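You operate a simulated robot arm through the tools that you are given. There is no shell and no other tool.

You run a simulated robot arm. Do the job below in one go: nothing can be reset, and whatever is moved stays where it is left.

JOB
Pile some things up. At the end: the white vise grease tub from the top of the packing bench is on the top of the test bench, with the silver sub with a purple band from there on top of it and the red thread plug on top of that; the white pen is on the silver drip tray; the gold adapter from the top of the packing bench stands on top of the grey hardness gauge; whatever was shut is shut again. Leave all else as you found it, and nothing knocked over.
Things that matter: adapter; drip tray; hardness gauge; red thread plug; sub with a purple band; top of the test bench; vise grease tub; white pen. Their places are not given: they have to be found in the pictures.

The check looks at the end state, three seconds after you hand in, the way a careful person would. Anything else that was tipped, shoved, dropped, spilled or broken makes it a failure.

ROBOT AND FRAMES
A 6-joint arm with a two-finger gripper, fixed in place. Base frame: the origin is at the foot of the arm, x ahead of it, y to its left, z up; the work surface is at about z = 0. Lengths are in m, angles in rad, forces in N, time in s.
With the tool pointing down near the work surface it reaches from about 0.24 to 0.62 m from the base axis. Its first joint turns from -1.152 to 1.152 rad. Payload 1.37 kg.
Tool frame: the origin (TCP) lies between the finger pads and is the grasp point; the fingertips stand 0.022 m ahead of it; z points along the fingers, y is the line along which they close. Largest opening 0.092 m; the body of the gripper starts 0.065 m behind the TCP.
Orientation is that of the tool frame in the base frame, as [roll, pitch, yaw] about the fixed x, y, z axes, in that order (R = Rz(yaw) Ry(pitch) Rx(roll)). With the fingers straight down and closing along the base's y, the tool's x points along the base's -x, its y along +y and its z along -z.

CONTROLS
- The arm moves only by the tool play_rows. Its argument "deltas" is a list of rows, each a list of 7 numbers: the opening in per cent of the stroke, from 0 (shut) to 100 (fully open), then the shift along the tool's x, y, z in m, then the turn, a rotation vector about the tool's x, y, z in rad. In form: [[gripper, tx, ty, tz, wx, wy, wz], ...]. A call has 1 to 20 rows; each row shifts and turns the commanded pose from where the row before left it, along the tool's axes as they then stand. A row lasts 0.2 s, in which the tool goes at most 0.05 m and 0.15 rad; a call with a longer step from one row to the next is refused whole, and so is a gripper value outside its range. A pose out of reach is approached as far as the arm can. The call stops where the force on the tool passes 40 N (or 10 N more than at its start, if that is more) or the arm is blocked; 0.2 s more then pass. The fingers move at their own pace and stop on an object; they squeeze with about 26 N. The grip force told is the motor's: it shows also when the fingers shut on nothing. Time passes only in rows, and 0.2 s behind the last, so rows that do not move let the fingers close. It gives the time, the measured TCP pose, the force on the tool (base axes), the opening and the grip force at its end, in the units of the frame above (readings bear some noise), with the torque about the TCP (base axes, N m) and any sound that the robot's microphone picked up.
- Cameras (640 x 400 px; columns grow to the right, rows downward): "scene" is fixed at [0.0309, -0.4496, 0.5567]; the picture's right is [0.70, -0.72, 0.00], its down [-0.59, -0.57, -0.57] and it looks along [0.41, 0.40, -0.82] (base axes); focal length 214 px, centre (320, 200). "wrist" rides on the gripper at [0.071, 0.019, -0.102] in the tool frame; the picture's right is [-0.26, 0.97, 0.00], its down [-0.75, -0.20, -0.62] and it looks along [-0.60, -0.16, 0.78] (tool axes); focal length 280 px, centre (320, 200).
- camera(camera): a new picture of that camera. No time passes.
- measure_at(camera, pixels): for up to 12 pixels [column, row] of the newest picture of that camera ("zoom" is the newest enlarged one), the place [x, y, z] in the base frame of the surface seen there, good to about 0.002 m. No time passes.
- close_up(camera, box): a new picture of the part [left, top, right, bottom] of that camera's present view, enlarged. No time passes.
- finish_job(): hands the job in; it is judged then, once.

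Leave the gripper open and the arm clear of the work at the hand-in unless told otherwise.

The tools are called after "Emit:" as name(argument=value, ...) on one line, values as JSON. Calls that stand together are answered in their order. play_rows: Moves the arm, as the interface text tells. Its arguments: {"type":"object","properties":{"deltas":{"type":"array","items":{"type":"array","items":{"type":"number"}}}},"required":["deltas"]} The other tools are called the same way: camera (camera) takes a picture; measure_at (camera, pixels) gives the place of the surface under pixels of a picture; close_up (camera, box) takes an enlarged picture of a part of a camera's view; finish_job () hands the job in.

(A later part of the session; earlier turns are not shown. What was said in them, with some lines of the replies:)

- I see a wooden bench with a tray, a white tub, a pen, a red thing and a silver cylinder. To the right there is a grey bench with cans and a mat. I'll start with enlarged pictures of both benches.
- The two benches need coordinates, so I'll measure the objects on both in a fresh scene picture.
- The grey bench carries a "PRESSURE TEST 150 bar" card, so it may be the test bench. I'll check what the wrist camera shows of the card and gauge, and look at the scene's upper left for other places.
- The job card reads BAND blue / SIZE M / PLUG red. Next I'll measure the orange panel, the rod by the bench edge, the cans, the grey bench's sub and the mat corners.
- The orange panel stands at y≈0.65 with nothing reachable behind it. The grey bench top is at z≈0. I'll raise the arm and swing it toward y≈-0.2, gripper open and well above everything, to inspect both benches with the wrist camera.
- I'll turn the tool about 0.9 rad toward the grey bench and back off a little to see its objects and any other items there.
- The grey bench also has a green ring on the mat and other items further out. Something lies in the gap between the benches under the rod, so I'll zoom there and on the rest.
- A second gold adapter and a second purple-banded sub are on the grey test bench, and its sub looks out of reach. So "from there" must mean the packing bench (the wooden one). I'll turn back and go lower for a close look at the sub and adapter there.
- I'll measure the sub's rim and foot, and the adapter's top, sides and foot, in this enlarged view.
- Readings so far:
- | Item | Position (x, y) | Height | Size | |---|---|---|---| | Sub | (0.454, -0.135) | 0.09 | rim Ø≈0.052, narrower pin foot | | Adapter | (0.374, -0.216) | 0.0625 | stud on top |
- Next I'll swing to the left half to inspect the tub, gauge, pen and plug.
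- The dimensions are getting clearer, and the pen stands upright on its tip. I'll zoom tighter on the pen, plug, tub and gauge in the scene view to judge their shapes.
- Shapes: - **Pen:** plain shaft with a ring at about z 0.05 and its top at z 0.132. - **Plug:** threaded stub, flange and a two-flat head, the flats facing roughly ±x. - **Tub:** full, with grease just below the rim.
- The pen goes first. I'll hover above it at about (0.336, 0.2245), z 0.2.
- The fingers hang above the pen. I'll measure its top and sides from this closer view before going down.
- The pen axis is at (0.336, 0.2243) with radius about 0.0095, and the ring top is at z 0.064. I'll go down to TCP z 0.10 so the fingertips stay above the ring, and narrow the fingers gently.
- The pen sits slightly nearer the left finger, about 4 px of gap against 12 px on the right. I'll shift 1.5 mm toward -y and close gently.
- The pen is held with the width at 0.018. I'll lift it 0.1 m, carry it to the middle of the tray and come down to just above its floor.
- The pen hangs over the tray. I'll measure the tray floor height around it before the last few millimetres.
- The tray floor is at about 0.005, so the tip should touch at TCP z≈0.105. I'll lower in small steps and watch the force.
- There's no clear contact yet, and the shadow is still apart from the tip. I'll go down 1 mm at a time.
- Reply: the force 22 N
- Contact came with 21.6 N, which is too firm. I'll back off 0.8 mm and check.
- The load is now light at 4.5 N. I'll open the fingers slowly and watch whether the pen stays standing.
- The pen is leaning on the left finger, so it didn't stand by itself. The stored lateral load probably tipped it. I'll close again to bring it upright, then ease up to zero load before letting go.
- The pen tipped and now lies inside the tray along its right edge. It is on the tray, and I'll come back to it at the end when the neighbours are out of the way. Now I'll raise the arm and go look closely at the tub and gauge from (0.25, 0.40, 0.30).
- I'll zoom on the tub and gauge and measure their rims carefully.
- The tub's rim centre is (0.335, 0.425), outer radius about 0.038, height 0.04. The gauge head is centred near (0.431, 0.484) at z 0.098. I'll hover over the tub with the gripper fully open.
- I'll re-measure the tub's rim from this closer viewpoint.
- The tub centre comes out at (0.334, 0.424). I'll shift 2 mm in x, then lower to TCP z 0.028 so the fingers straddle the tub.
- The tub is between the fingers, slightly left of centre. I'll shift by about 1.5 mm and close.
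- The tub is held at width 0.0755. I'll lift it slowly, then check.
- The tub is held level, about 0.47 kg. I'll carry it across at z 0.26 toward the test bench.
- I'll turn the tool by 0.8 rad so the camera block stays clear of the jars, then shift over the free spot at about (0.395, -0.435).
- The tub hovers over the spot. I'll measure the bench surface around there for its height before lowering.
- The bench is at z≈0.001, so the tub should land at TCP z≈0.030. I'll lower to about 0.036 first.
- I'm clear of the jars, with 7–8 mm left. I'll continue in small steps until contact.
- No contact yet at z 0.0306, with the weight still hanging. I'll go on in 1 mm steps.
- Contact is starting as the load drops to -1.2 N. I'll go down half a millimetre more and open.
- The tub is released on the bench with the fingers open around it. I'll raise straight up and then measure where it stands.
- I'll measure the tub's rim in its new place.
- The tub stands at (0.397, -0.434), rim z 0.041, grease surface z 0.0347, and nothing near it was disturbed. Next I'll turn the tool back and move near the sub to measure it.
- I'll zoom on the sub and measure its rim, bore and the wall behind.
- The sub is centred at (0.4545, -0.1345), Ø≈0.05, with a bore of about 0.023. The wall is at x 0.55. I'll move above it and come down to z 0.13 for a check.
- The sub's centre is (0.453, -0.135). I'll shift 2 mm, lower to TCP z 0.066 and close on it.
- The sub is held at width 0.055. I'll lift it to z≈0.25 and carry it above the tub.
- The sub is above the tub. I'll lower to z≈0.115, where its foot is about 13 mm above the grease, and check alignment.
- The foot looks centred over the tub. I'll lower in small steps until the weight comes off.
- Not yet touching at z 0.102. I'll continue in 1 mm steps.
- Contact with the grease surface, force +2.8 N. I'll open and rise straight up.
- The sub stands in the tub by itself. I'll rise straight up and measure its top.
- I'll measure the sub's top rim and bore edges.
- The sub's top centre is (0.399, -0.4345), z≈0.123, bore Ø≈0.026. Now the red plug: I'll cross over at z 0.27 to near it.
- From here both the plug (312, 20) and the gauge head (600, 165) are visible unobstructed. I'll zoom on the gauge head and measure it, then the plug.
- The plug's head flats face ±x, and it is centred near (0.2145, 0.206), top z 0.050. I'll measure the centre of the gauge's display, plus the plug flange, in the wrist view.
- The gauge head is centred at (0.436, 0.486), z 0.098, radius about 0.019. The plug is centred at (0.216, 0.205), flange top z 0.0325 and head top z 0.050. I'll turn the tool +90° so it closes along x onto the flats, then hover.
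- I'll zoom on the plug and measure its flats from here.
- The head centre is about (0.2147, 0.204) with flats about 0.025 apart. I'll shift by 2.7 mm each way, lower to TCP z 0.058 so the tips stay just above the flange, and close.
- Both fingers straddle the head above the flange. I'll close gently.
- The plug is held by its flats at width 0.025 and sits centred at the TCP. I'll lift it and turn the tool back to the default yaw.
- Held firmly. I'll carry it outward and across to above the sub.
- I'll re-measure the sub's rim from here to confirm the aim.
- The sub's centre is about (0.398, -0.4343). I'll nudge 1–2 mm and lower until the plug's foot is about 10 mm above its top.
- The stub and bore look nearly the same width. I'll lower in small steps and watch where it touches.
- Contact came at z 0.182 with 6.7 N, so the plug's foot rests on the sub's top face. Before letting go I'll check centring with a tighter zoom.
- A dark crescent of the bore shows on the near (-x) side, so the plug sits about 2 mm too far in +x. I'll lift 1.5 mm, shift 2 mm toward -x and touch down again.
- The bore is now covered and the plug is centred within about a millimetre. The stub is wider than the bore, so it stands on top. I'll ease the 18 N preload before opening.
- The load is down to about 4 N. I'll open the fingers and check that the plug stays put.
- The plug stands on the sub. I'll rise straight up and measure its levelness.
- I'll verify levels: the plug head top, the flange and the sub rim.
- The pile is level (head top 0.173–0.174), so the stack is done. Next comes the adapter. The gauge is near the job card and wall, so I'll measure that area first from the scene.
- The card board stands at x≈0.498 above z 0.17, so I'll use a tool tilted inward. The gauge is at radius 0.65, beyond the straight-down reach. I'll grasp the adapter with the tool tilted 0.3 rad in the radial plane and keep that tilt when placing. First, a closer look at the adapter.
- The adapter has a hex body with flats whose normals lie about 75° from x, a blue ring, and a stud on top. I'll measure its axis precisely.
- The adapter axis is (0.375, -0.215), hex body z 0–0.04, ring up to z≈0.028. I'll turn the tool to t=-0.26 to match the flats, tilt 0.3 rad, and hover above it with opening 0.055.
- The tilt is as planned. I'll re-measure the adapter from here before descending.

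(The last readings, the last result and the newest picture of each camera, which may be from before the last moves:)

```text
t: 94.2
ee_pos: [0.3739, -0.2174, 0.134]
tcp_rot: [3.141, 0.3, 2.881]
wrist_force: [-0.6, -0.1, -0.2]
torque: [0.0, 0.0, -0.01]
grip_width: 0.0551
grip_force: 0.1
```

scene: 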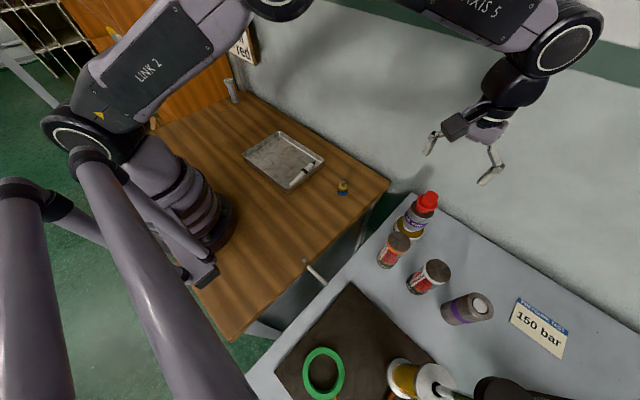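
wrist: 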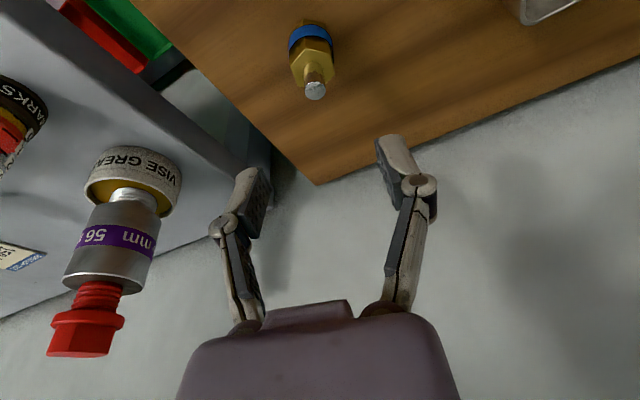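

I'll aim the pads so their centreline meets the hex body, with TCP about 5 mm inward because of the tilt, and descend to TCP z≈0.052.

Emit:
play_rows(deltas=[[60, 0.0069, 0.0005, 0.01906, 0, 0, 0], [60, 0.0069, 0.0005, 0.01906, 0, 0, 0], [60, 0.0069, 0.0006, 0.01906, 0, 0, 0], [60, 0.0069, 0.0005, 0.01906, 0, 0, 0], [45, 0, 0, 0, 0, 0, 0], [40, 0, 0, 0, 0, 0, 0]])

Emit:
camera(camera="wrist")

Emit:
close_up(camera="scene", box=[310, 140, 370, 210])

```text
t: 95.6
ee_pos: [0.371, -0.2135, 0.0506]
tcp_rot: [3.141, 0.302, 2.881]
wrist_force: [-0.1, 0.4, -0.6]
torque: [0.0, 0.0, -0.01]
grip_width: 0.0368
grip_force: 0.0
```

```text
taken
```

wrist: 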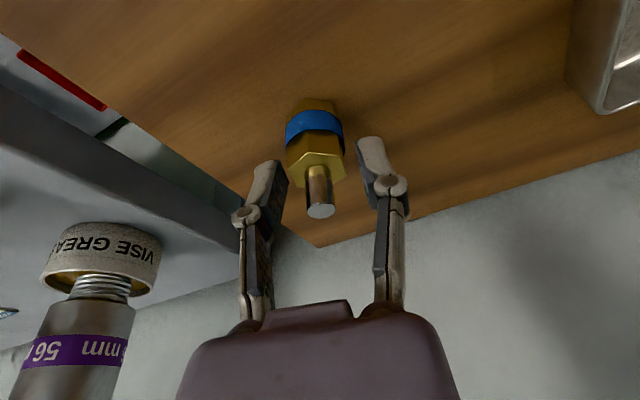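

```text
5.71 times, centred on (340, 175) of scene
```

zoom: 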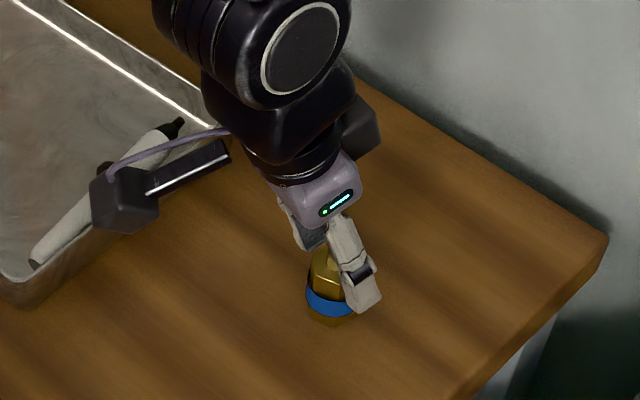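

The adapter is centred between the fingers. I'll close gently.

Emit:
play_rows(deltas=[[36, 0, 0, 0, 0, 0, 0], [32, 0, 0, 0, 0, 0, 0], [29, 0, 0, 0, 0, 0, 0], [26, 0, 0, 0, 0, 0, 0], [22, 0, 0, 0, 0, 0, 0], [10, 0, 0, 0, 0, 0, 0], [10, 0, 0, 0, 0, 0, 0]])

Emit:
camera(camera="wrist")

Emit:
close_up(camera="scene", box=[310, 140, 370, 210])

```text
t: 97.2
ee_pos: [0.3707, -0.2123, 0.0503]
tcp_rot: [3.139, 0.301, 2.88]
wrist_force: [-1.0, 0.0, 3.5]
torque: [0.02, 0.01, -0.01]
grip_width: 0.0291
grip_force: 26.8
```

```text
taken
```

wrist: 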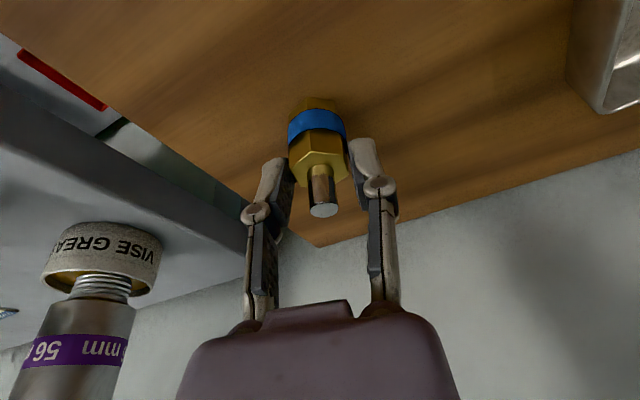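

```text
5.71 times, centred on (340, 175) of scene
```

zoom: 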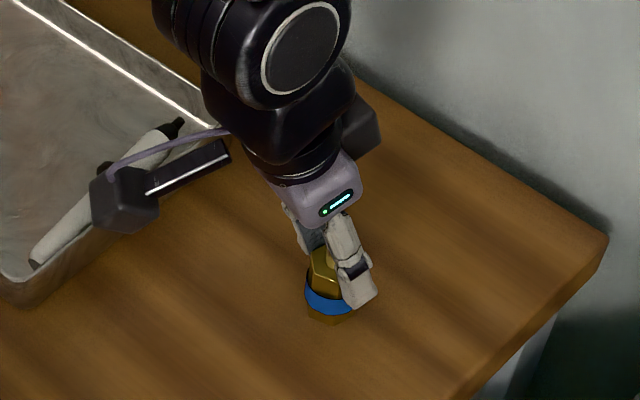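

The width of 0.029 means the tips caught the top of the ring, which is a poor bite. I'll open, go 15 mm lower so the pads cover the whole ring, and close again.

Emit:
play_rows(deltas=[[36, 0, 0, 0, 0, 0, 0], [42, 0, 0, 0, 0, 0, 0], [45, 0, 0, 0, 0, 0, 0], [45, 0.0015, 0, 0.0048, 0, 0, 0], [45, 0.0015, 0, 0.0048, 0, 0, 0], [45, 0.0014, 0, 0.0047, 0, 0, 0], [45, 0, 0, 0, 0, 0, 0]])

Emit:
camera(camera="wrist")

Emit:
close_up(camera="scene", box=[310, 140, 370, 210])

```text
t: 98.8
ee_pos: [0.371, -0.2123, 0.0361]
tcp_rot: [3.132, 0.299, 2.881]
wrist_force: [0.6, 0.1, 0.3]
torque: [-0.02, 0.01, -0.01]
grip_width: 0.0414
grip_force: 0.1
```

```text
taken
```

wrist: 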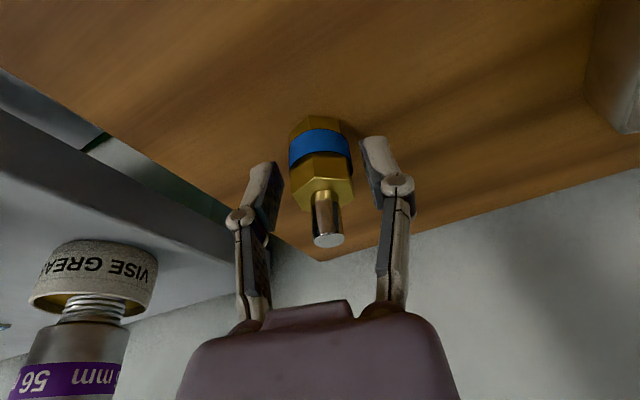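

```text
5.71 times, centred on (340, 175) of scene
```

zoom: 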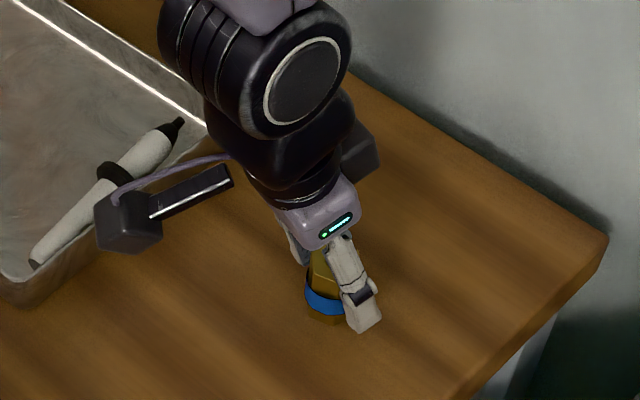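

Now I'll close on the full ring.

Emit:
play_rows(deltas=[[38, 0, 0, 0, 0, 0, 0], [34, 0, 0, 0, 0, 0, 0], [31, 0, 0, 0, 0, 0, 0], [28, 0, 0, 0, 0, 0, 0], [20, 0, 0, 0, 0, 0, 0], [10, 0, 0, 0, 0, 0, 0], [10, 0, 0, 0, 0, 0, 0]])

Emit:
camera(camera="wrist")

Emit:
play_rows(deltas=[[10, 0, 0, 0, 0, 0, 0]])

```text
t: 100.4
ee_pos: [0.3722, -0.2136, 0.0359]
tcp_rot: [3.132, 0.298, 2.881]
wrist_force: [-1.3, 0.9, 2.9]
torque: [0.01, -0.01, -0.01]
grip_width: 0.0294
grip_force: 25.8
```

```text
taken
```

wrist: 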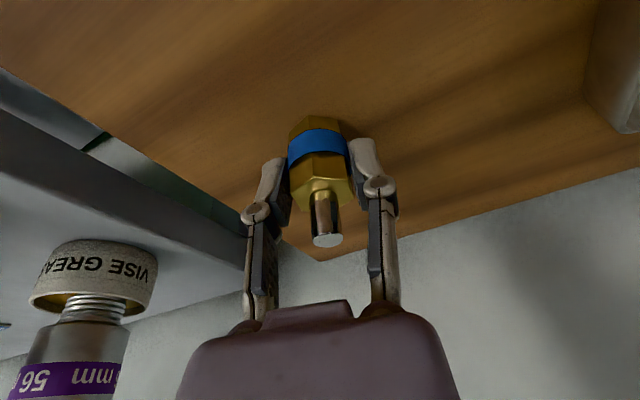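

```text
t: 100.8
ee_pos: [0.373, -0.2124, 0.0369]
tcp_rot: [3.133, 0.297, 2.879]
wrist_force: [0.0, 0.8, 4.0]
torque: [0.04, 0.03, -0.01]
grip_width: 0.0288
grip_force: 26.1
```

The adapter is held at width 0.029, and the picture agrees its axis is about 3.6 mm outward of the TCP. I'll lift it vertically and carry it across at z≈0.24.

Emit:
play_rows(deltas=[[10, -0.0015, 0, -0.0048, 0, 0, 0], [10, -0.0059, 0, -0.0191, 0, 0, 0], [10, -0.0118, 0, -0.0382, 0, 0, 0], [10, -0.0118, 0, -0.0382, 0, 0, 0], [10, -0.0118, 0, -0.0382, 0, 0, 0], [10, -0.0118, 0, -0.0382, 0, 0, 0], [10, -0.0059, 0, -0.0191, 0, 0, 0], [10, 0, 0, 0, 0, 0, 0]])

Emit:
camera(camera="wrist")

Emit:
camera(camera="scene")

```text
t: 102.6
ee_pos: [0.3694, -0.2138, 0.2401]
tcp_rot: [3.14, 0.301, 2.883]
wrist_force: [0.9, 0.0, -1.7]
torque: [0.0, 0.02, -0.02]
grip_width: 0.0291
grip_force: 25.6
```

```text
taken
```

wrist: 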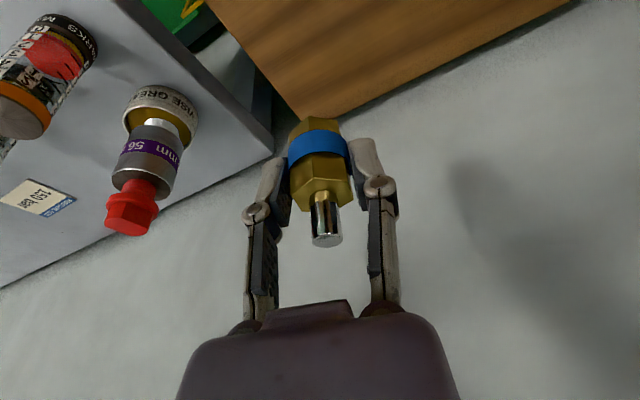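

```text
taken
```

scene: 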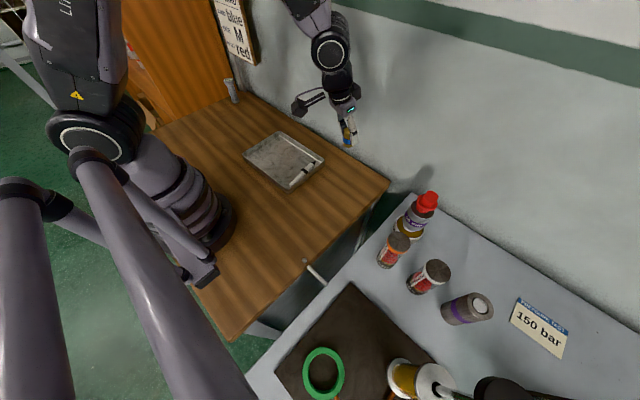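

The adapter is upright in the grip. I'll carry it across toward the gauge side at this height.

Emit:
play_rows(deltas=[[10, 0.0069, 0.0198, -0.0021, 0, 0, 0], [10, 0.0138, 0.0397, -0.0043, 0, 0, 0], [10, 0.0138, 0.0397, -0.0043, 0, 0, 0], [10, 0.0138, 0.0397, -0.0043, 0, 0, 0], [10, 0.0138, 0.0397, -0.0043, 0, 0, 0], [10, 0.0138, 0.0397, -0.0043, 0, 0, 0], [10, 0.0138, 0.0397, -0.0043, 0, 0, 0], [10, 0.0138, 0.0397, -0.0043, 0, 0, 0], [10, 0.0138, 0.0397, -0.0043, 0, 0, 0], [10, 0.0138, 0.0397, -0.0043, 0, 0, 0], [10, 0.0138, 0.0397, -0.0043, 0, 0, 0], [10, 0.0069, 0.0198, -0.0021, 0, 0, 0], [10, 0, 0, 0, 0, 0, 0]])

Emit:
play_rows(deltas=[[10, 0, 0, 0, -0.0203, 0, -0.0657], [10, 0, 0, 0, -0.0406, 0, -0.1314], [10, 0, 0, 0, -0.0406, 0, -0.1314], [10, 0, 0, 0, -0.0406, 0, -0.1314], [10, 0, 0, 0, -0.0406, 0, -0.1314], [10, 0, 0, 0, -0.0406, 0, -0.1314], [10, 0, 0, 0, -0.0406, 0, -0.1314], [10, 0, 0, 0, -0.0406, 0, -0.1314], [10, 0, 0, 0, -0.0203, 0, -0.0657], [10, 0, 0, 0, 0, 0, 0]])

Emit:
camera(camera="wrist")

Emit:
camera(camera="scene")

```text
t: 105.4
ee_pos: [0.3301, 0.2498, 0.2405]
tcp_rot: [3.14, 0.3, 2.883]
wrist_force: [0.6, -0.3, -0.4]
torque: [0.0, -0.03, 0.0]
grip_width: 0.0289
grip_force: 26.1
```

```text
t: 107.6
ee_pos: [0.3289, 0.2499, 0.2398]
tcp_rot: [-3.141, 0.303, -2.301]
wrist_force: [-0.2, -0.2, -1.6]
torque: [0.03, 0.01, -0.03]
grip_width: 0.0289
grip_force: 26.6
```

```text
taken
```

wrist: 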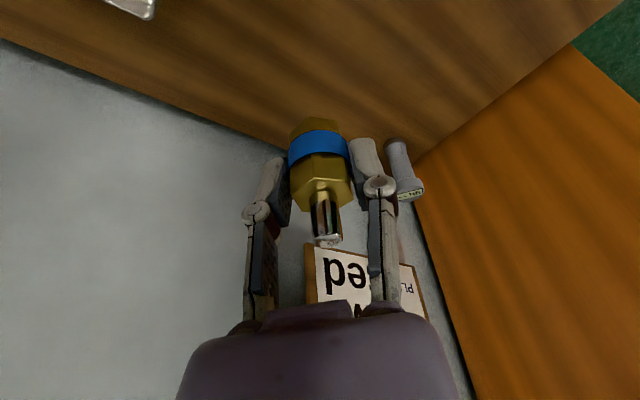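

```text
taken
```

scene: 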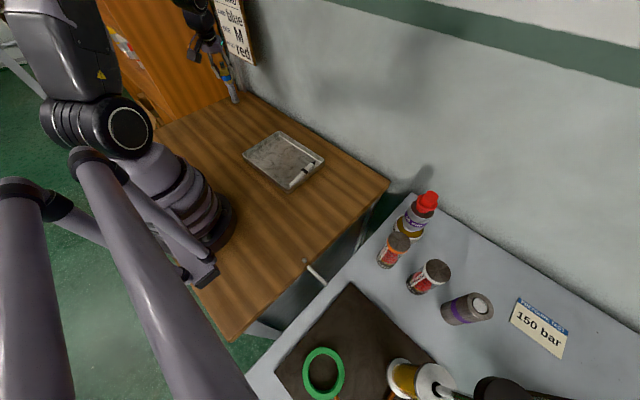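

The yaw is now radial (t=0.84). I'll approach most of the way toward the gauge and look.

Emit:
play_rows(deltas=[[10, -0.01578, 0.00557, 0.00787, 0, 0, 0], [10, -0.03156, 0.01113, 0.01574, 0, 0, 0], [10, -0.03156, 0.01113, 0.01574, 0, 0, 0], [10, -0.03156, 0.01113, 0.01574, 0, 0, 0], [10, -0.03156, 0.01113, 0.01574, 0, 0, 0], [10, 0, 0, 0, 0, 0, 0]])

Emit:
camera(camera="wrist")

Emit:
close_up(camera="scene", box=[180, 20, 280, 120])

```text
t: 109.0
ee_pos: [0.3947, 0.4008, 0.2133]
tcp_rot: [-3.14, 0.3, -2.3]
wrist_force: [-0.2, 0.9, -1.2]
torque: [0.0, 0.03, 0.0]
grip_width: 0.0292
grip_force: 26.0
```

```text
taken
```

wrist: 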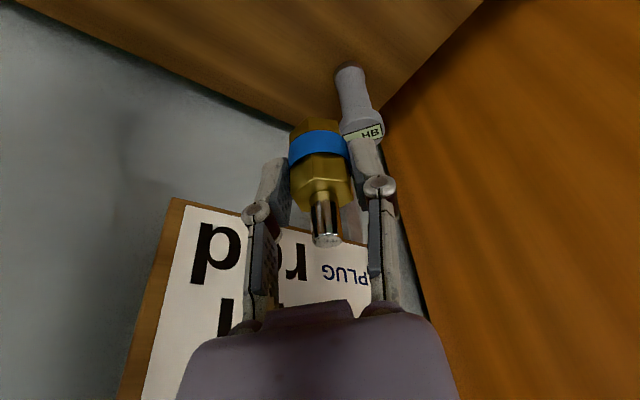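

```text
4.00 times, centred on (230, 70) of scene
```

zoom: 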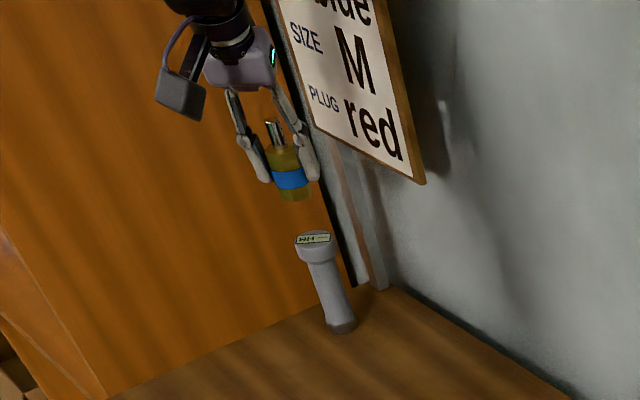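

Reaching well so far. I'll go the remaining way to hover over the gauge at z≈0.2.

Emit:
play_rows(deltas=[[10, -0.03, 0.0106, 0.014, 0, 0, 0], [10, -0.03, 0.0106, 0.014, 0, 0, 0], [10, -0.0189, 0.0066, 0.011, 0, 0, 0], [10, 0, 0, 0, 0, 0, 0]])

Emit:
play_rows(deltas=[[10, 0, 0, 0, 0, 0, 0]])

Emit:
camera(camera="wrist")

Emit:
close_up(camera="scene", box=[190, 30, 270, 110])

```text
t: 110.0
ee_pos: [0.4339, 0.4842, 0.2008]
tcp_rot: [3.141, 0.3, -2.299]
wrist_force: [0.4, 0.1, -1.0]
torque: [0.02, 0.0, 0.0]
grip_width: 0.0291
grip_force: 26.0
```

```text
t: 110.4
ee_pos: [0.4344, 0.484, 0.1989]
tcp_rot: [3.141, 0.301, -2.301]
wrist_force: [0.6, 0.1, -1.2]
torque: [0.01, 0.03, -0.01]
grip_width: 0.0291
grip_force: 25.9
```

```text
taken
```

wrist: 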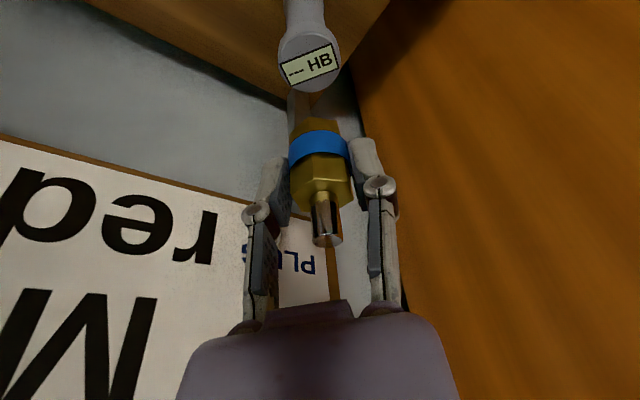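

```text
5.00 times, centred on (230, 70) of scene
```

zoom: 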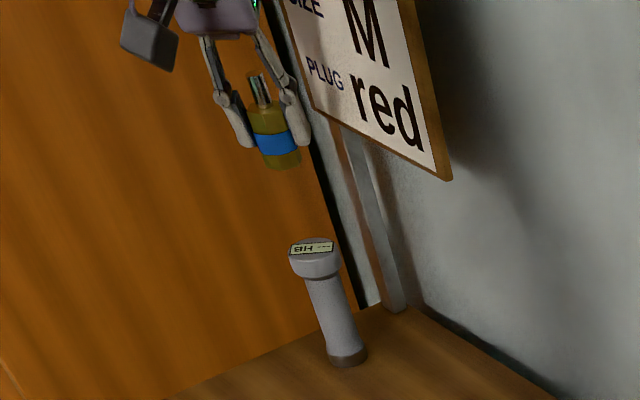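

The hover pose is fully reached. I'll measure the gauge's top face from this view.

Emit:
close_up(camera="wrist", box=[260, 10, 360, 110])

Emit:
measure_at(camera="zoom", pixels=[[284, 215], [205, 215], [360, 195], [280, 285], [215, 260], [350, 250], [235, 165], [335, 150], [285, 170], [285, 250], [230, 285], [330, 280]])

```text
4.00 times, centred on (310, 60) of wrist
```

zoom: 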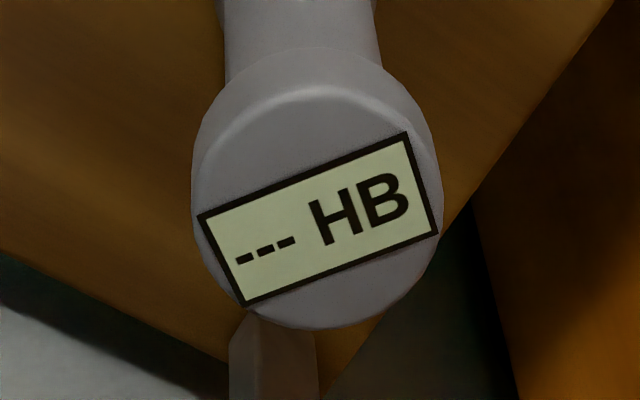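

```text
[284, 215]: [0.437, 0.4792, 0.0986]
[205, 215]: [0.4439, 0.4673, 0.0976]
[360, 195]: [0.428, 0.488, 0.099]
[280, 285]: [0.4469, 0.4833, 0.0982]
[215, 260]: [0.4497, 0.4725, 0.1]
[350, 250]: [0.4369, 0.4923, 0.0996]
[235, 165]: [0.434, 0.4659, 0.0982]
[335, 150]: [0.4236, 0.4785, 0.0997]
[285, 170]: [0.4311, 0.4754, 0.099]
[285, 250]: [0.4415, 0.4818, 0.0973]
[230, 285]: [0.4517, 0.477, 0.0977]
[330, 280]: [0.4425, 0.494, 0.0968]
```

The gauge's top centre is about (0.435, 0.4857), z 0.0985. The adapter's axis is about 2 mm beyond that. I'll correct and lower until its base is about 10 mm above the gauge.

Emit:
play_rows(deltas=[[10, 0.006, 0.0001, 0.0173, 0, 0, 0], [10, 0.006, 0.0001, 0.0173, 0, 0, 0], [10, 0.006, 0.0001, 0.0174, 0, 0, 0], [10, 0, 0, 0, 0, 0, 0]])

Emit:
camera(camera="wrist")

Emit:
close_up(camera="scene", box=[205, 50, 260, 105])

```text
t: 111.4
ee_pos: [0.4325, 0.4815, 0.1469]
tcp_rot: [-3.14, 0.302, -2.299]
wrist_force: [-0.2, 0.1, -1.5]
torque: [0.03, -0.03, 0.01]
grip_width: 0.0288
grip_force: 25.8
```

```text
taken
```

wrist: 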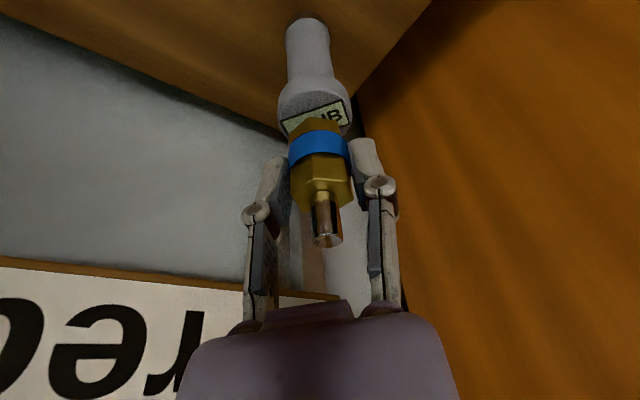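

```text
7.27 times, centred on (232, 78) of scene
```

zoom: 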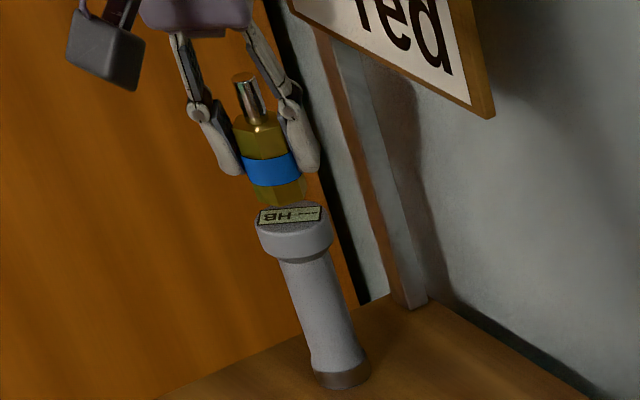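

Alignment looks close. I'll measure the adapter and gauge edges in the scene zoom to check for any lateral offset.

Emit:
measure_at(camera="zoom", pixels=[[243, 80], [248, 115], [240, 135], [285, 135], [248, 170], [298, 165], [275, 175], [262, 220], [325, 215], [293, 228], [290, 208], [280, 195]])

Emit:
close_up(camera="wrist", box=[260, 60, 380, 180])

Emit:
measure_at(camera="zoom", pixels=[[180, 185], [395, 165], [215, 200], [400, 190], [240, 130], [340, 120], [190, 140], [370, 120], [320, 150], [395, 215], [270, 290], [380, 290]])

```text
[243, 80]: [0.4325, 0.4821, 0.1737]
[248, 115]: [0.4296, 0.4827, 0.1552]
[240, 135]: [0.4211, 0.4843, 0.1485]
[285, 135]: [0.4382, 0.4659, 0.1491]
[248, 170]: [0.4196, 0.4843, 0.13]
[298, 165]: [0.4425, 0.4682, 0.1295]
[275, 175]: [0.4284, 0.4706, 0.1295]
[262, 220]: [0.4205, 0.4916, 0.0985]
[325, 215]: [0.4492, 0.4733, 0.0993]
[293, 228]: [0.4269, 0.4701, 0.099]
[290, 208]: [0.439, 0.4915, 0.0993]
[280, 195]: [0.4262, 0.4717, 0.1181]
```

```text
3.33 times, centred on (320, 120) of wrist
```

zoom: 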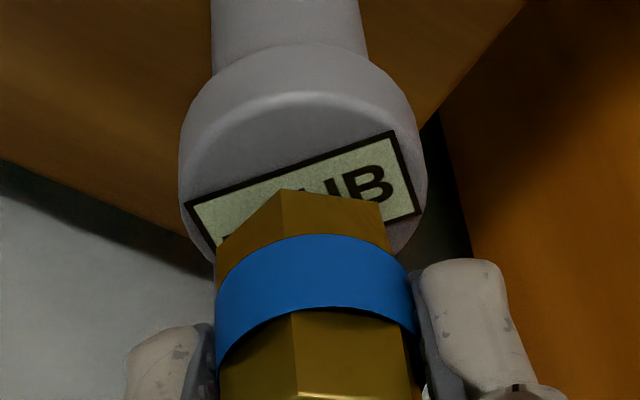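

```text
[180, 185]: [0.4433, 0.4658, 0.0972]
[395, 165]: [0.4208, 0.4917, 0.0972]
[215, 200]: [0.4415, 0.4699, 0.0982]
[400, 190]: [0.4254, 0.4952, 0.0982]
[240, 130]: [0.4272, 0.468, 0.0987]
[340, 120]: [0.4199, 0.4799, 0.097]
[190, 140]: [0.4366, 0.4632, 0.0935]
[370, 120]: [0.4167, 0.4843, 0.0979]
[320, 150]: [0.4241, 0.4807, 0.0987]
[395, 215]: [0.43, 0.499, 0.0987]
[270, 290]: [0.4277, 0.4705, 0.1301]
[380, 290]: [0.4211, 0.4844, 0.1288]
```

The residual offset is about 1–2 mm. I'll apply it while lowering 8 mm, then finish in 1 mm steps.

Emit:
play_rows(deltas=[[10, 0.0005, -0.0005, 0.004, 0, 0, 0], [10, 0.0005, -0.0005, 0.0041, 0, 0, 0], [10, 0, 0, 0, 0, 0, 0]])

Emit:
play_rows(deltas=[[10, 0.0003, 0, 0.00096, 0, 0, 0], [10, 0, 0, 0, 0, 0, 0]])

Emit:
play_rows(deltas=[[10, 0.0003, 0, 0.00096, 0, 0, 0], [10, 0, 0, 0, 0, 0, 0]])

Emit:
close_up(camera="scene", box=[205, 50, 260, 105])

```text
t: 112.2
ee_pos: [0.4336, 0.4818, 0.1387]
tcp_rot: [3.142, 0.3, -2.301]
wrist_force: [-0.1, -0.1, -1.8]
torque: [0.01, 0.0, 0.01]
grip_width: 0.0289
grip_force: 26.3
```

```text
t: 112.8
ee_pos: [0.4339, 0.4807, 0.1371]
tcp_rot: [-3.141, 0.303, -2.301]
wrist_force: [0.0, -0.1, -0.7]
torque: [0.0, 0.03, -0.01]
grip_width: 0.0289
grip_force: 25.7
```

```text
t: 113.4
ee_pos: [0.4342, 0.4817, 0.1361]
tcp_rot: [3.142, 0.303, -2.3]
wrist_force: [0.2, 0.4, -0.5]
torque: [-0.01, 0.02, -0.02]
grip_width: 0.0291
grip_force: 25.6
```

```text
7.27 times, centred on (232, 78) of scene
```

zoom: 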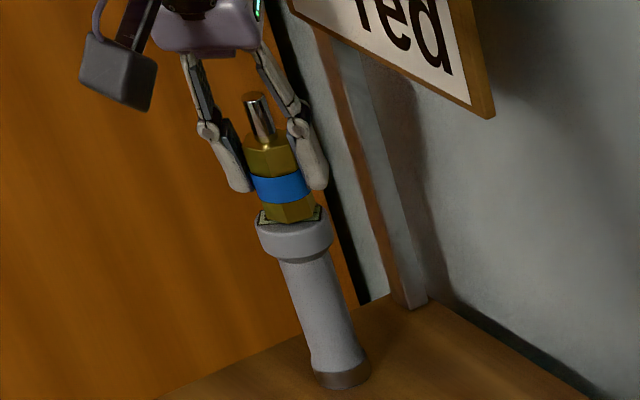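

The base is nearly on the gauge's top, centred well. I'll take a few more half-millimetre steps.

Emit:
play_rows(deltas=[[10, 0.0002, 0, 0.0007, 0, 0, 0], [10, 0, 0, 0, 0, 0, 0]])

Emit:
play_rows(deltas=[[10, 0.0002, 0, 0.0007, 0, 0, 0], [10, 0, 0, 0, 0, 0, 0]])

```text
t: 114.0
ee_pos: [0.4336, 0.4821, 0.1359]
tcp_rot: [3.141, 0.303, -2.3]
wrist_force: [-0.7, -0.2, -1.5]
torque: [-0.01, 0.04, -0.01]
grip_width: 0.0293
grip_force: 25.6
```

```text
t: 114.6
ee_pos: [0.4336, 0.4824, 0.1336]
tcp_rot: [3.141, 0.3, -2.301]
wrist_force: [-0.6, -0.8, -2.0]
torque: [-0.01, 0.03, 0.0]
grip_width: 0.029
grip_force: 25.7
```

Emit:
play_rows(deltas=[[10, 0.0002, 0, 0.0006, 0, 0, 0], [10, 0, 0, 0, 0, 0, 0]])

Emit:
play_rows(deltas=[[10, 0.0002, 0, 0.0006, 0, 0, 0], [10, 0, 0, 0, 0, 0, 0]])

Emit:
close_up(camera="scene", box=[212, 55, 252, 95])

```text
t: 115.2
ee_pos: [0.4343, 0.4824, 0.1351]
tcp_rot: [-3.142, 0.302, -2.3]
wrist_force: [0.9, -1.3, 4.0]
torque: [-0.08, 0.05, -0.03]
grip_width: 0.0289
grip_force: 26.1
```

```text
t: 115.8
ee_pos: [0.4339, 0.4817, 0.1349]
tcp_rot: [-3.141, 0.305, -2.303]
wrist_force: [-0.4, -3.4, 9.3]
torque: [-0.16, 0.1, -0.02]
grip_width: 0.0291
grip_force: 26.4
```

```text
10.00 times, centred on (232, 75) of scene
```

zoom: 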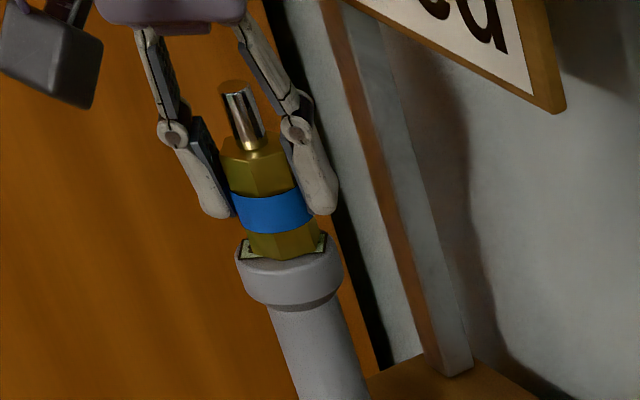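

Contact came with 9 N, slightly firm. I'll back off 0.6–0.9 mm to leave almost no side load before opening.

Emit:
play_rows(deltas=[[10, -0.0002, 0, -0.0007, 0, 0, 0], [10, 0, 0, 0, 0, 0, 0], [10, 0, 0, 0, 0, 0, 0]])

```text
t: 116.6
ee_pos: [0.4342, 0.4825, 0.1354]
tcp_rot: [3.141, 0.302, -2.3]
wrist_force: [0.1, -0.5, 6.5]
torque: [0.0, -0.08, -0.02]
grip_width: 0.029
grip_force: 26.1
```

Emit:
play_rows(deltas=[[10, -0.0001, 0, -0.0004, 0, 0, 0], [10, 0, 0, 0, 0, 0, 0], [10, 0, 0, 0, 0, 0, 0]])

```text
t: 117.4
ee_pos: [0.4343, 0.4819, 0.1339]
tcp_rot: [3.14, 0.3, -2.3]
wrist_force: [1.7, 0.4, 4.3]
torque: [0.11, -0.03, -0.01]
grip_width: 0.029
grip_force: 26.2
```

Emit:
play_rows(deltas=[[10, -0.0001, 0, -0.0004, 0, 0, 0], [10, 0, 0, 0, 0, 0, 0], [10, 0, 0, 0, 0, 0, 0]])

```text
t: 118.2
ee_pos: [0.4337, 0.4821, 0.1335]
tcp_rot: [-3.142, 0.301, -2.301]
wrist_force: [0.7, 0.3, 0.8]
torque: [0.0, -0.04, -0.04]
grip_width: 0.0288
grip_force: 25.4
```

The load is now near zero at 0.8 N, against about -1.4 hanging free. I'll open the fingers.

Emit:
play_rows(deltas=[[33, 0, 0, 0, 0, 0, 0], [36, 0, 0, 0, 0, 0, 0], [42, 0, 0, 0, 0, 0, 0], [50, 0, 0, 0, 0, 0, 0], [55, 0, 0, 0, 0, 0, 0]])

Emit:
close_up(camera="scene", box=[205, 50, 260, 105])

Emit:
camera(camera="wrist")

```text
t: 119.4
ee_pos: [0.4336, 0.4826, 0.135]
tcp_rot: [3.14, 0.301, -2.301]
wrist_force: [-0.6, -0.3, 0.8]
torque: [-0.05, 0.02, -0.01]
grip_width: 0.0504
grip_force: 0.1
```

```text
7.27 times, centred on (232, 78) of scene
```

zoom: 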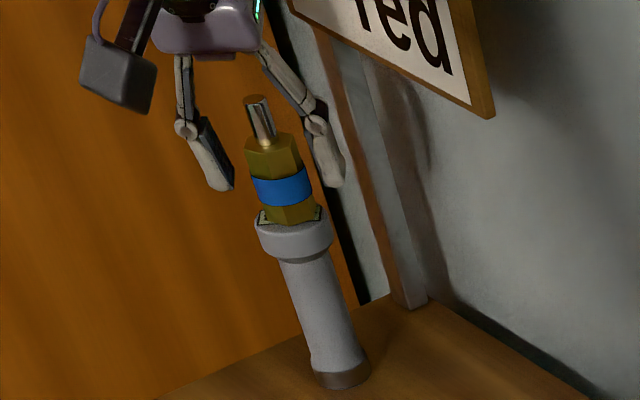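

```text
taken
```

wrist: 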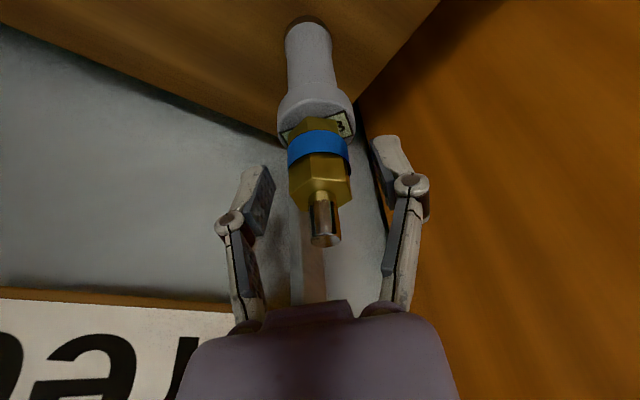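

The adapter stands on the gauge. I'll open a bit more and withdraw along the tool axis.

Emit:
play_rows(deltas=[[70, 0, 0, -0.005, 0, 0, 0], [80, 0, 0, -0.02, 0, 0, 0], [80, 0, 0, -0.04, 0, 0, 0], [80, 0, 0, -0.045, 0, 0, 0], [90, 0, 0, -0.045, 0, 0, 0], [100, 0, 0, 0, 0, 0, 0]])

Emit:
camera(camera="wrist")

Emit:
close_up(camera="scene", box=[195, 40, 275, 120])

```text
t: 120.8
ee_pos: [0.4029, 0.4491, 0.2809]
tcp_rot: [3.14, 0.301, -2.3]
wrist_force: [-1.0, 1.2, 0.9]
torque: [-0.02, 0.02, 0.01]
grip_width: 0.092
grip_force: 0.1
```

```text
taken
```

wrist: 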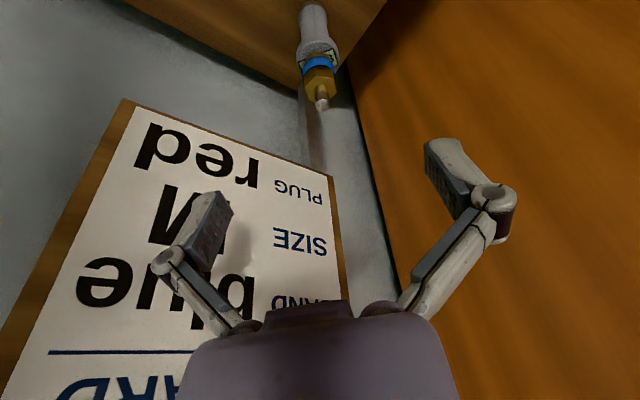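

```text
5.00 times, centred on (235, 80) of scene
```

zoom: 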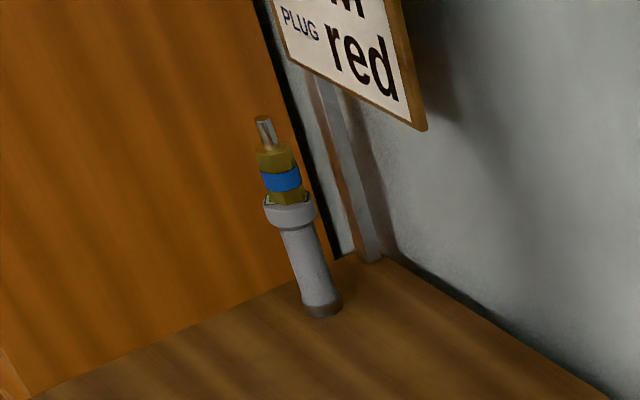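

The adapter stands on the gauge untouched. Now the pen: I'll retreat inward and up, then straighten the tool.

Emit:
play_rows(deltas=[[100, 0.0337, -0.0132, -0.0134, 0, 0, 0], [100, 0.0337, -0.0132, -0.0134, 0, 0, 0], [100, 0.0337, -0.0132, -0.0134, 0, 0, 0], [100, 0.0337, -0.0132, -0.0134, 0, 0, 0], [100, 0.0337, -0.0132, -0.0134, 0, 0, 0], [100, 0.0337, -0.0132, -0.0134, 0, 0, 0], [100, 0.0337, -0.0132, -0.0134, 0, 0, 0], [100, 0, 0, 0, 0, 0.1, 0], [100, 0, 0, 0, 0, 0.1, 0], [100, 0, 0, 0, 0, 0.1, 0], [100, 0, 0, 0, 0, 0, 0.14], [100, 0, 0, 0, 0, 0, 0.14], [100, 0, 0, 0, 0, 0, 0.14], [100, 0, 0, 0, 0, 0, 0.14], [100, 0, 0, 0, 0, 0, 0.14], [100, 0, 0, 0, 0, 0, 0.14]])

Emit:
camera(camera="wrist")

Emit:
camera(camera="scene")

Emit:
close_up(camera="scene", box=[235, 120, 335, 200])

```text
t: 124.2
ee_pos: [0.3048, 0.1976, 0.3028]
tcp_rot: [3.14, 0.0, 3.14]
wrist_force: [0.2, -0.3, -0.2]
torque: [0.01, 0.03, 0.01]
grip_width: 0.092
grip_force: 0.0
```

```text
taken
```

wrist: 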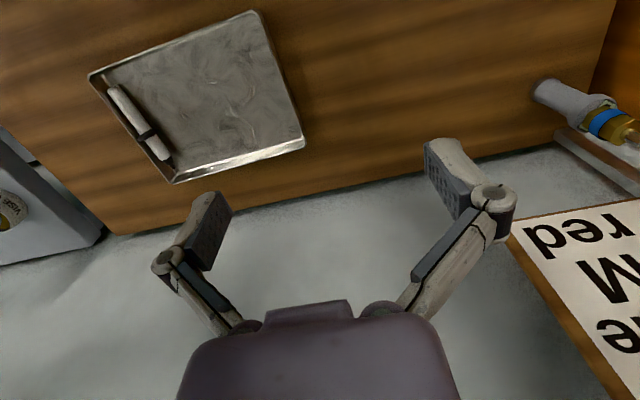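

```text
taken
```

scene: 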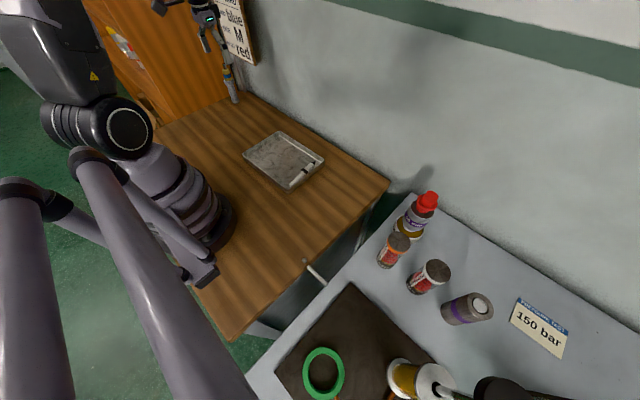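

```text
5.00 times, centred on (285, 160) of scene
```

zoom: 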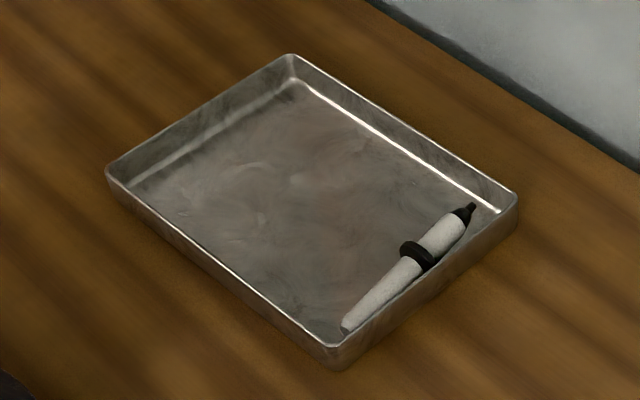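

The pen lies wholly inside the tray and at rest, the same as in the earlier pictures, and the tray hasn't moved. Before finishing I'll raise the arm a bit more and verify all the results.

Emit:
play_rows(deltas=[[100, 0, 0, -0.02, 0, 0, 0], [100, 0, 0, -0.02, 0, 0, 0], [100, 0, 0, 0, 0, 0, 0], [100, 0, 0, 0, 0, 0, 0]])

Emit:
close_up(camera="scene", box=[370, 170, 470, 290])

Emit:
close_up(camera="scene", box=[200, 40, 270, 115])

Emit:
camera(camera="wrist")

Emit:
camera(camera="scene")

```text
t: 125.2
ee_pos: [0.3043, 0.1976, 0.3432]
tcp_rot: [3.14, 0.002, -3.141]
wrist_force: [-0.3, 0.0, 0.8]
torque: [0.01, 0.01, 0.02]
grip_width: 0.0919
grip_force: 0.1
```

```text
3.33 times, centred on (420, 230) of scene
```

zoom: 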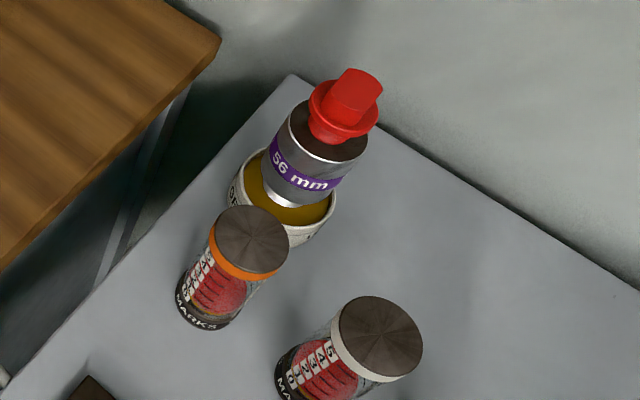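

```text
5.33 times, centred on (235, 78) of scene
```

zoom: 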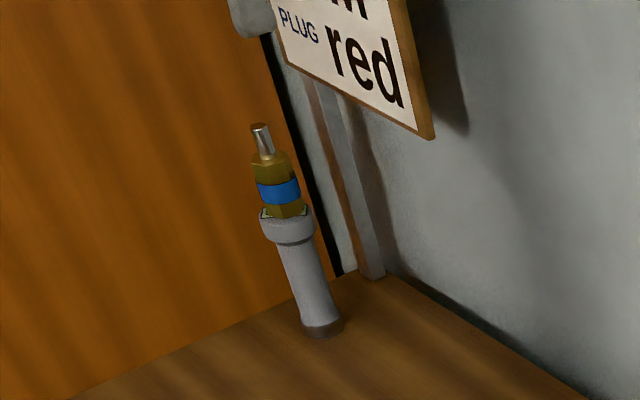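

```text
taken
```

wrist: 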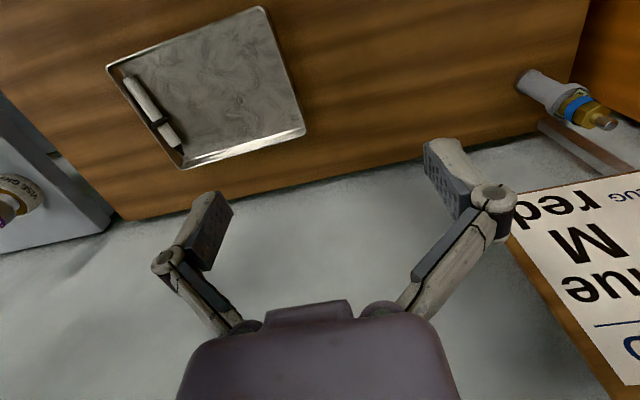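

```text
taken
```

scene: 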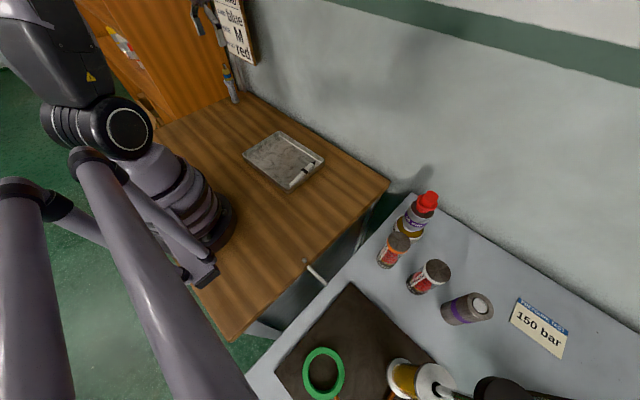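

Everything else looks as at the start. I'll check with a tighter zoom that the adapter sits flat on the gauge.

Emit:
close_up(camera="scene", box=[216, 58, 248, 90])

Emit:
measure_at(camera="zoom", pixels=[[253, 92], [230, 90], [275, 88], [265, 140], [245, 170], [330, 170], [290, 180], [290, 220], [265, 255], [330, 250], [300, 262], [295, 285]])

Emit:
close_up(camera="wrist", box=[510, 60, 640, 170])

```text
12.50 times, centred on (232, 74) of scene
```

zoom: 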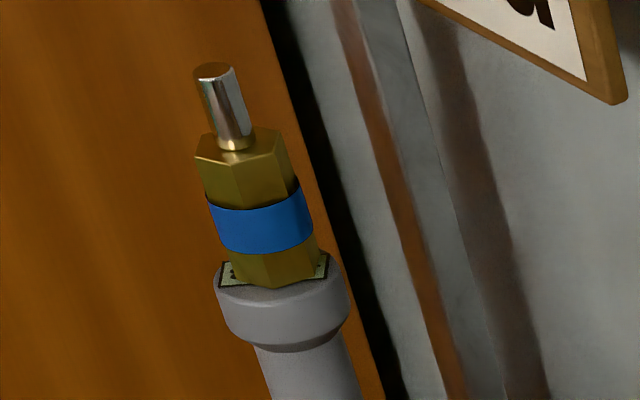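

```text
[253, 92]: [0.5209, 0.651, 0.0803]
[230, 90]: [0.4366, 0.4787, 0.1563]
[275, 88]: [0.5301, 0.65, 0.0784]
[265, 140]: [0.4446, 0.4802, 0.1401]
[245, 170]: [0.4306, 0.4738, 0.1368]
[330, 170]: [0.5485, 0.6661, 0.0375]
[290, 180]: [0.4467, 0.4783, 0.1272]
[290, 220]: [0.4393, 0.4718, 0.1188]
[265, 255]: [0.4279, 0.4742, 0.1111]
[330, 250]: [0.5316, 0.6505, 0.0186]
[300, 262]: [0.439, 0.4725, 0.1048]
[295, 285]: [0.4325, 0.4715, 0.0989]
```

```text
3.64 times, centred on (575, 115) of wrist
```

zoom: 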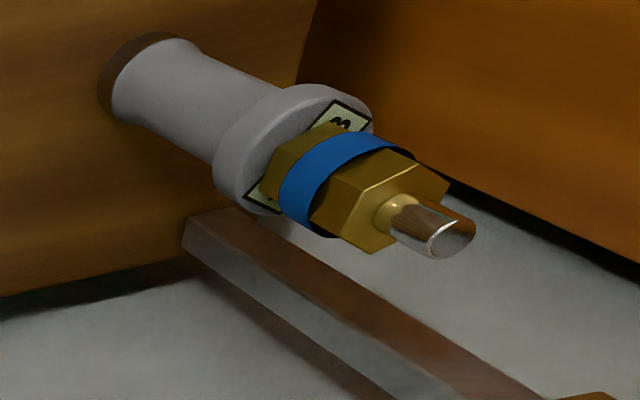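

The adapter sits flat and upright on the gauge head. Last, I'll confirm that the pen rests on the tray floor and not on its rim.

Emit:
close_up(camera="wrist", box=[90, 50, 220, 180])

Emit:
measure_at(camera="wrist", pixels=[[130, 80], [137, 92], [147, 107], [155, 121], [165, 135], [175, 146], [180, 152], [112, 72], [150, 130], [178, 165], [200, 100], [250, 80]])

```text
3.08 times, centred on (155, 115) of wrist
```

zoom: 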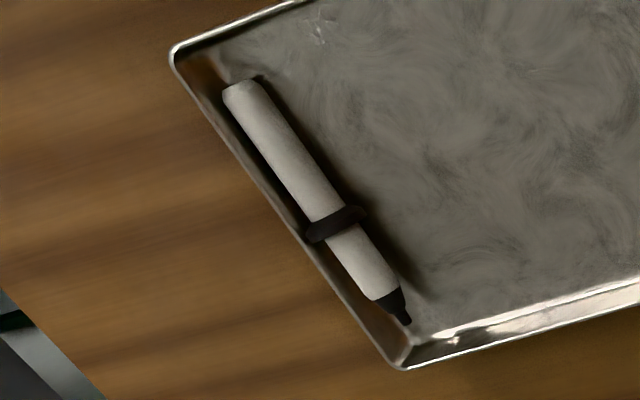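

```text
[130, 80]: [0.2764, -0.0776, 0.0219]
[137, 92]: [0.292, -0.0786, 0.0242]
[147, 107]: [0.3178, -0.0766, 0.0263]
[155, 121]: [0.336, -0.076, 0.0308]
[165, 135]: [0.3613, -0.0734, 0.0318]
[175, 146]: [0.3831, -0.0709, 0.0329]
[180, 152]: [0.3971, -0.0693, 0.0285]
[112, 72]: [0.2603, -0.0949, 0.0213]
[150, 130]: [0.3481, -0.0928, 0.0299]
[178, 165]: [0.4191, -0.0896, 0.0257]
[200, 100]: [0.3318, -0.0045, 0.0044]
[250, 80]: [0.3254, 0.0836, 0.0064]
```

The pen rests on the tray floor on its ring and rear end, wholly inside the walls. The pile is upright, the adapter stands on the gauge, and nothing was opened. The gripper is open and the arm is well clear, so I'm handing in.

Emit:
finish_job()

```text
The job is handed in.
```

I handed the job in with everything where you asked, but the pen is lying on the drip tray instead of standing. It stood on its tip when I found it. When I let go of it on the tray it tipped over, and it now lies inside the walls, against one edge. I didn't try to stand it up again, because a failed attempt could have disturbed other things.

- **Pile on the test bench:** the white vise grease tub has the silver 56 mm sub with the purple band on top of it, and the red thread plug on top of that. I measured the top of the plug and it is level. The plug's foot is slightly wider than the sub's hole, so it stands on the sub's top face.
- **Which sub I used:** there is a second purple-banded sub on the test bench. I read "from there" as the packing bench (the wooden one), so I used the sub from there.
- **Adapter:** the gold adapter stands flat on top of the grey hardness gauge, a few millimetres off centre.
- **Everything else:** nothing was opened, and in the last pictures the other items look as I found them. The gripper is open and the arm is clear of the work.
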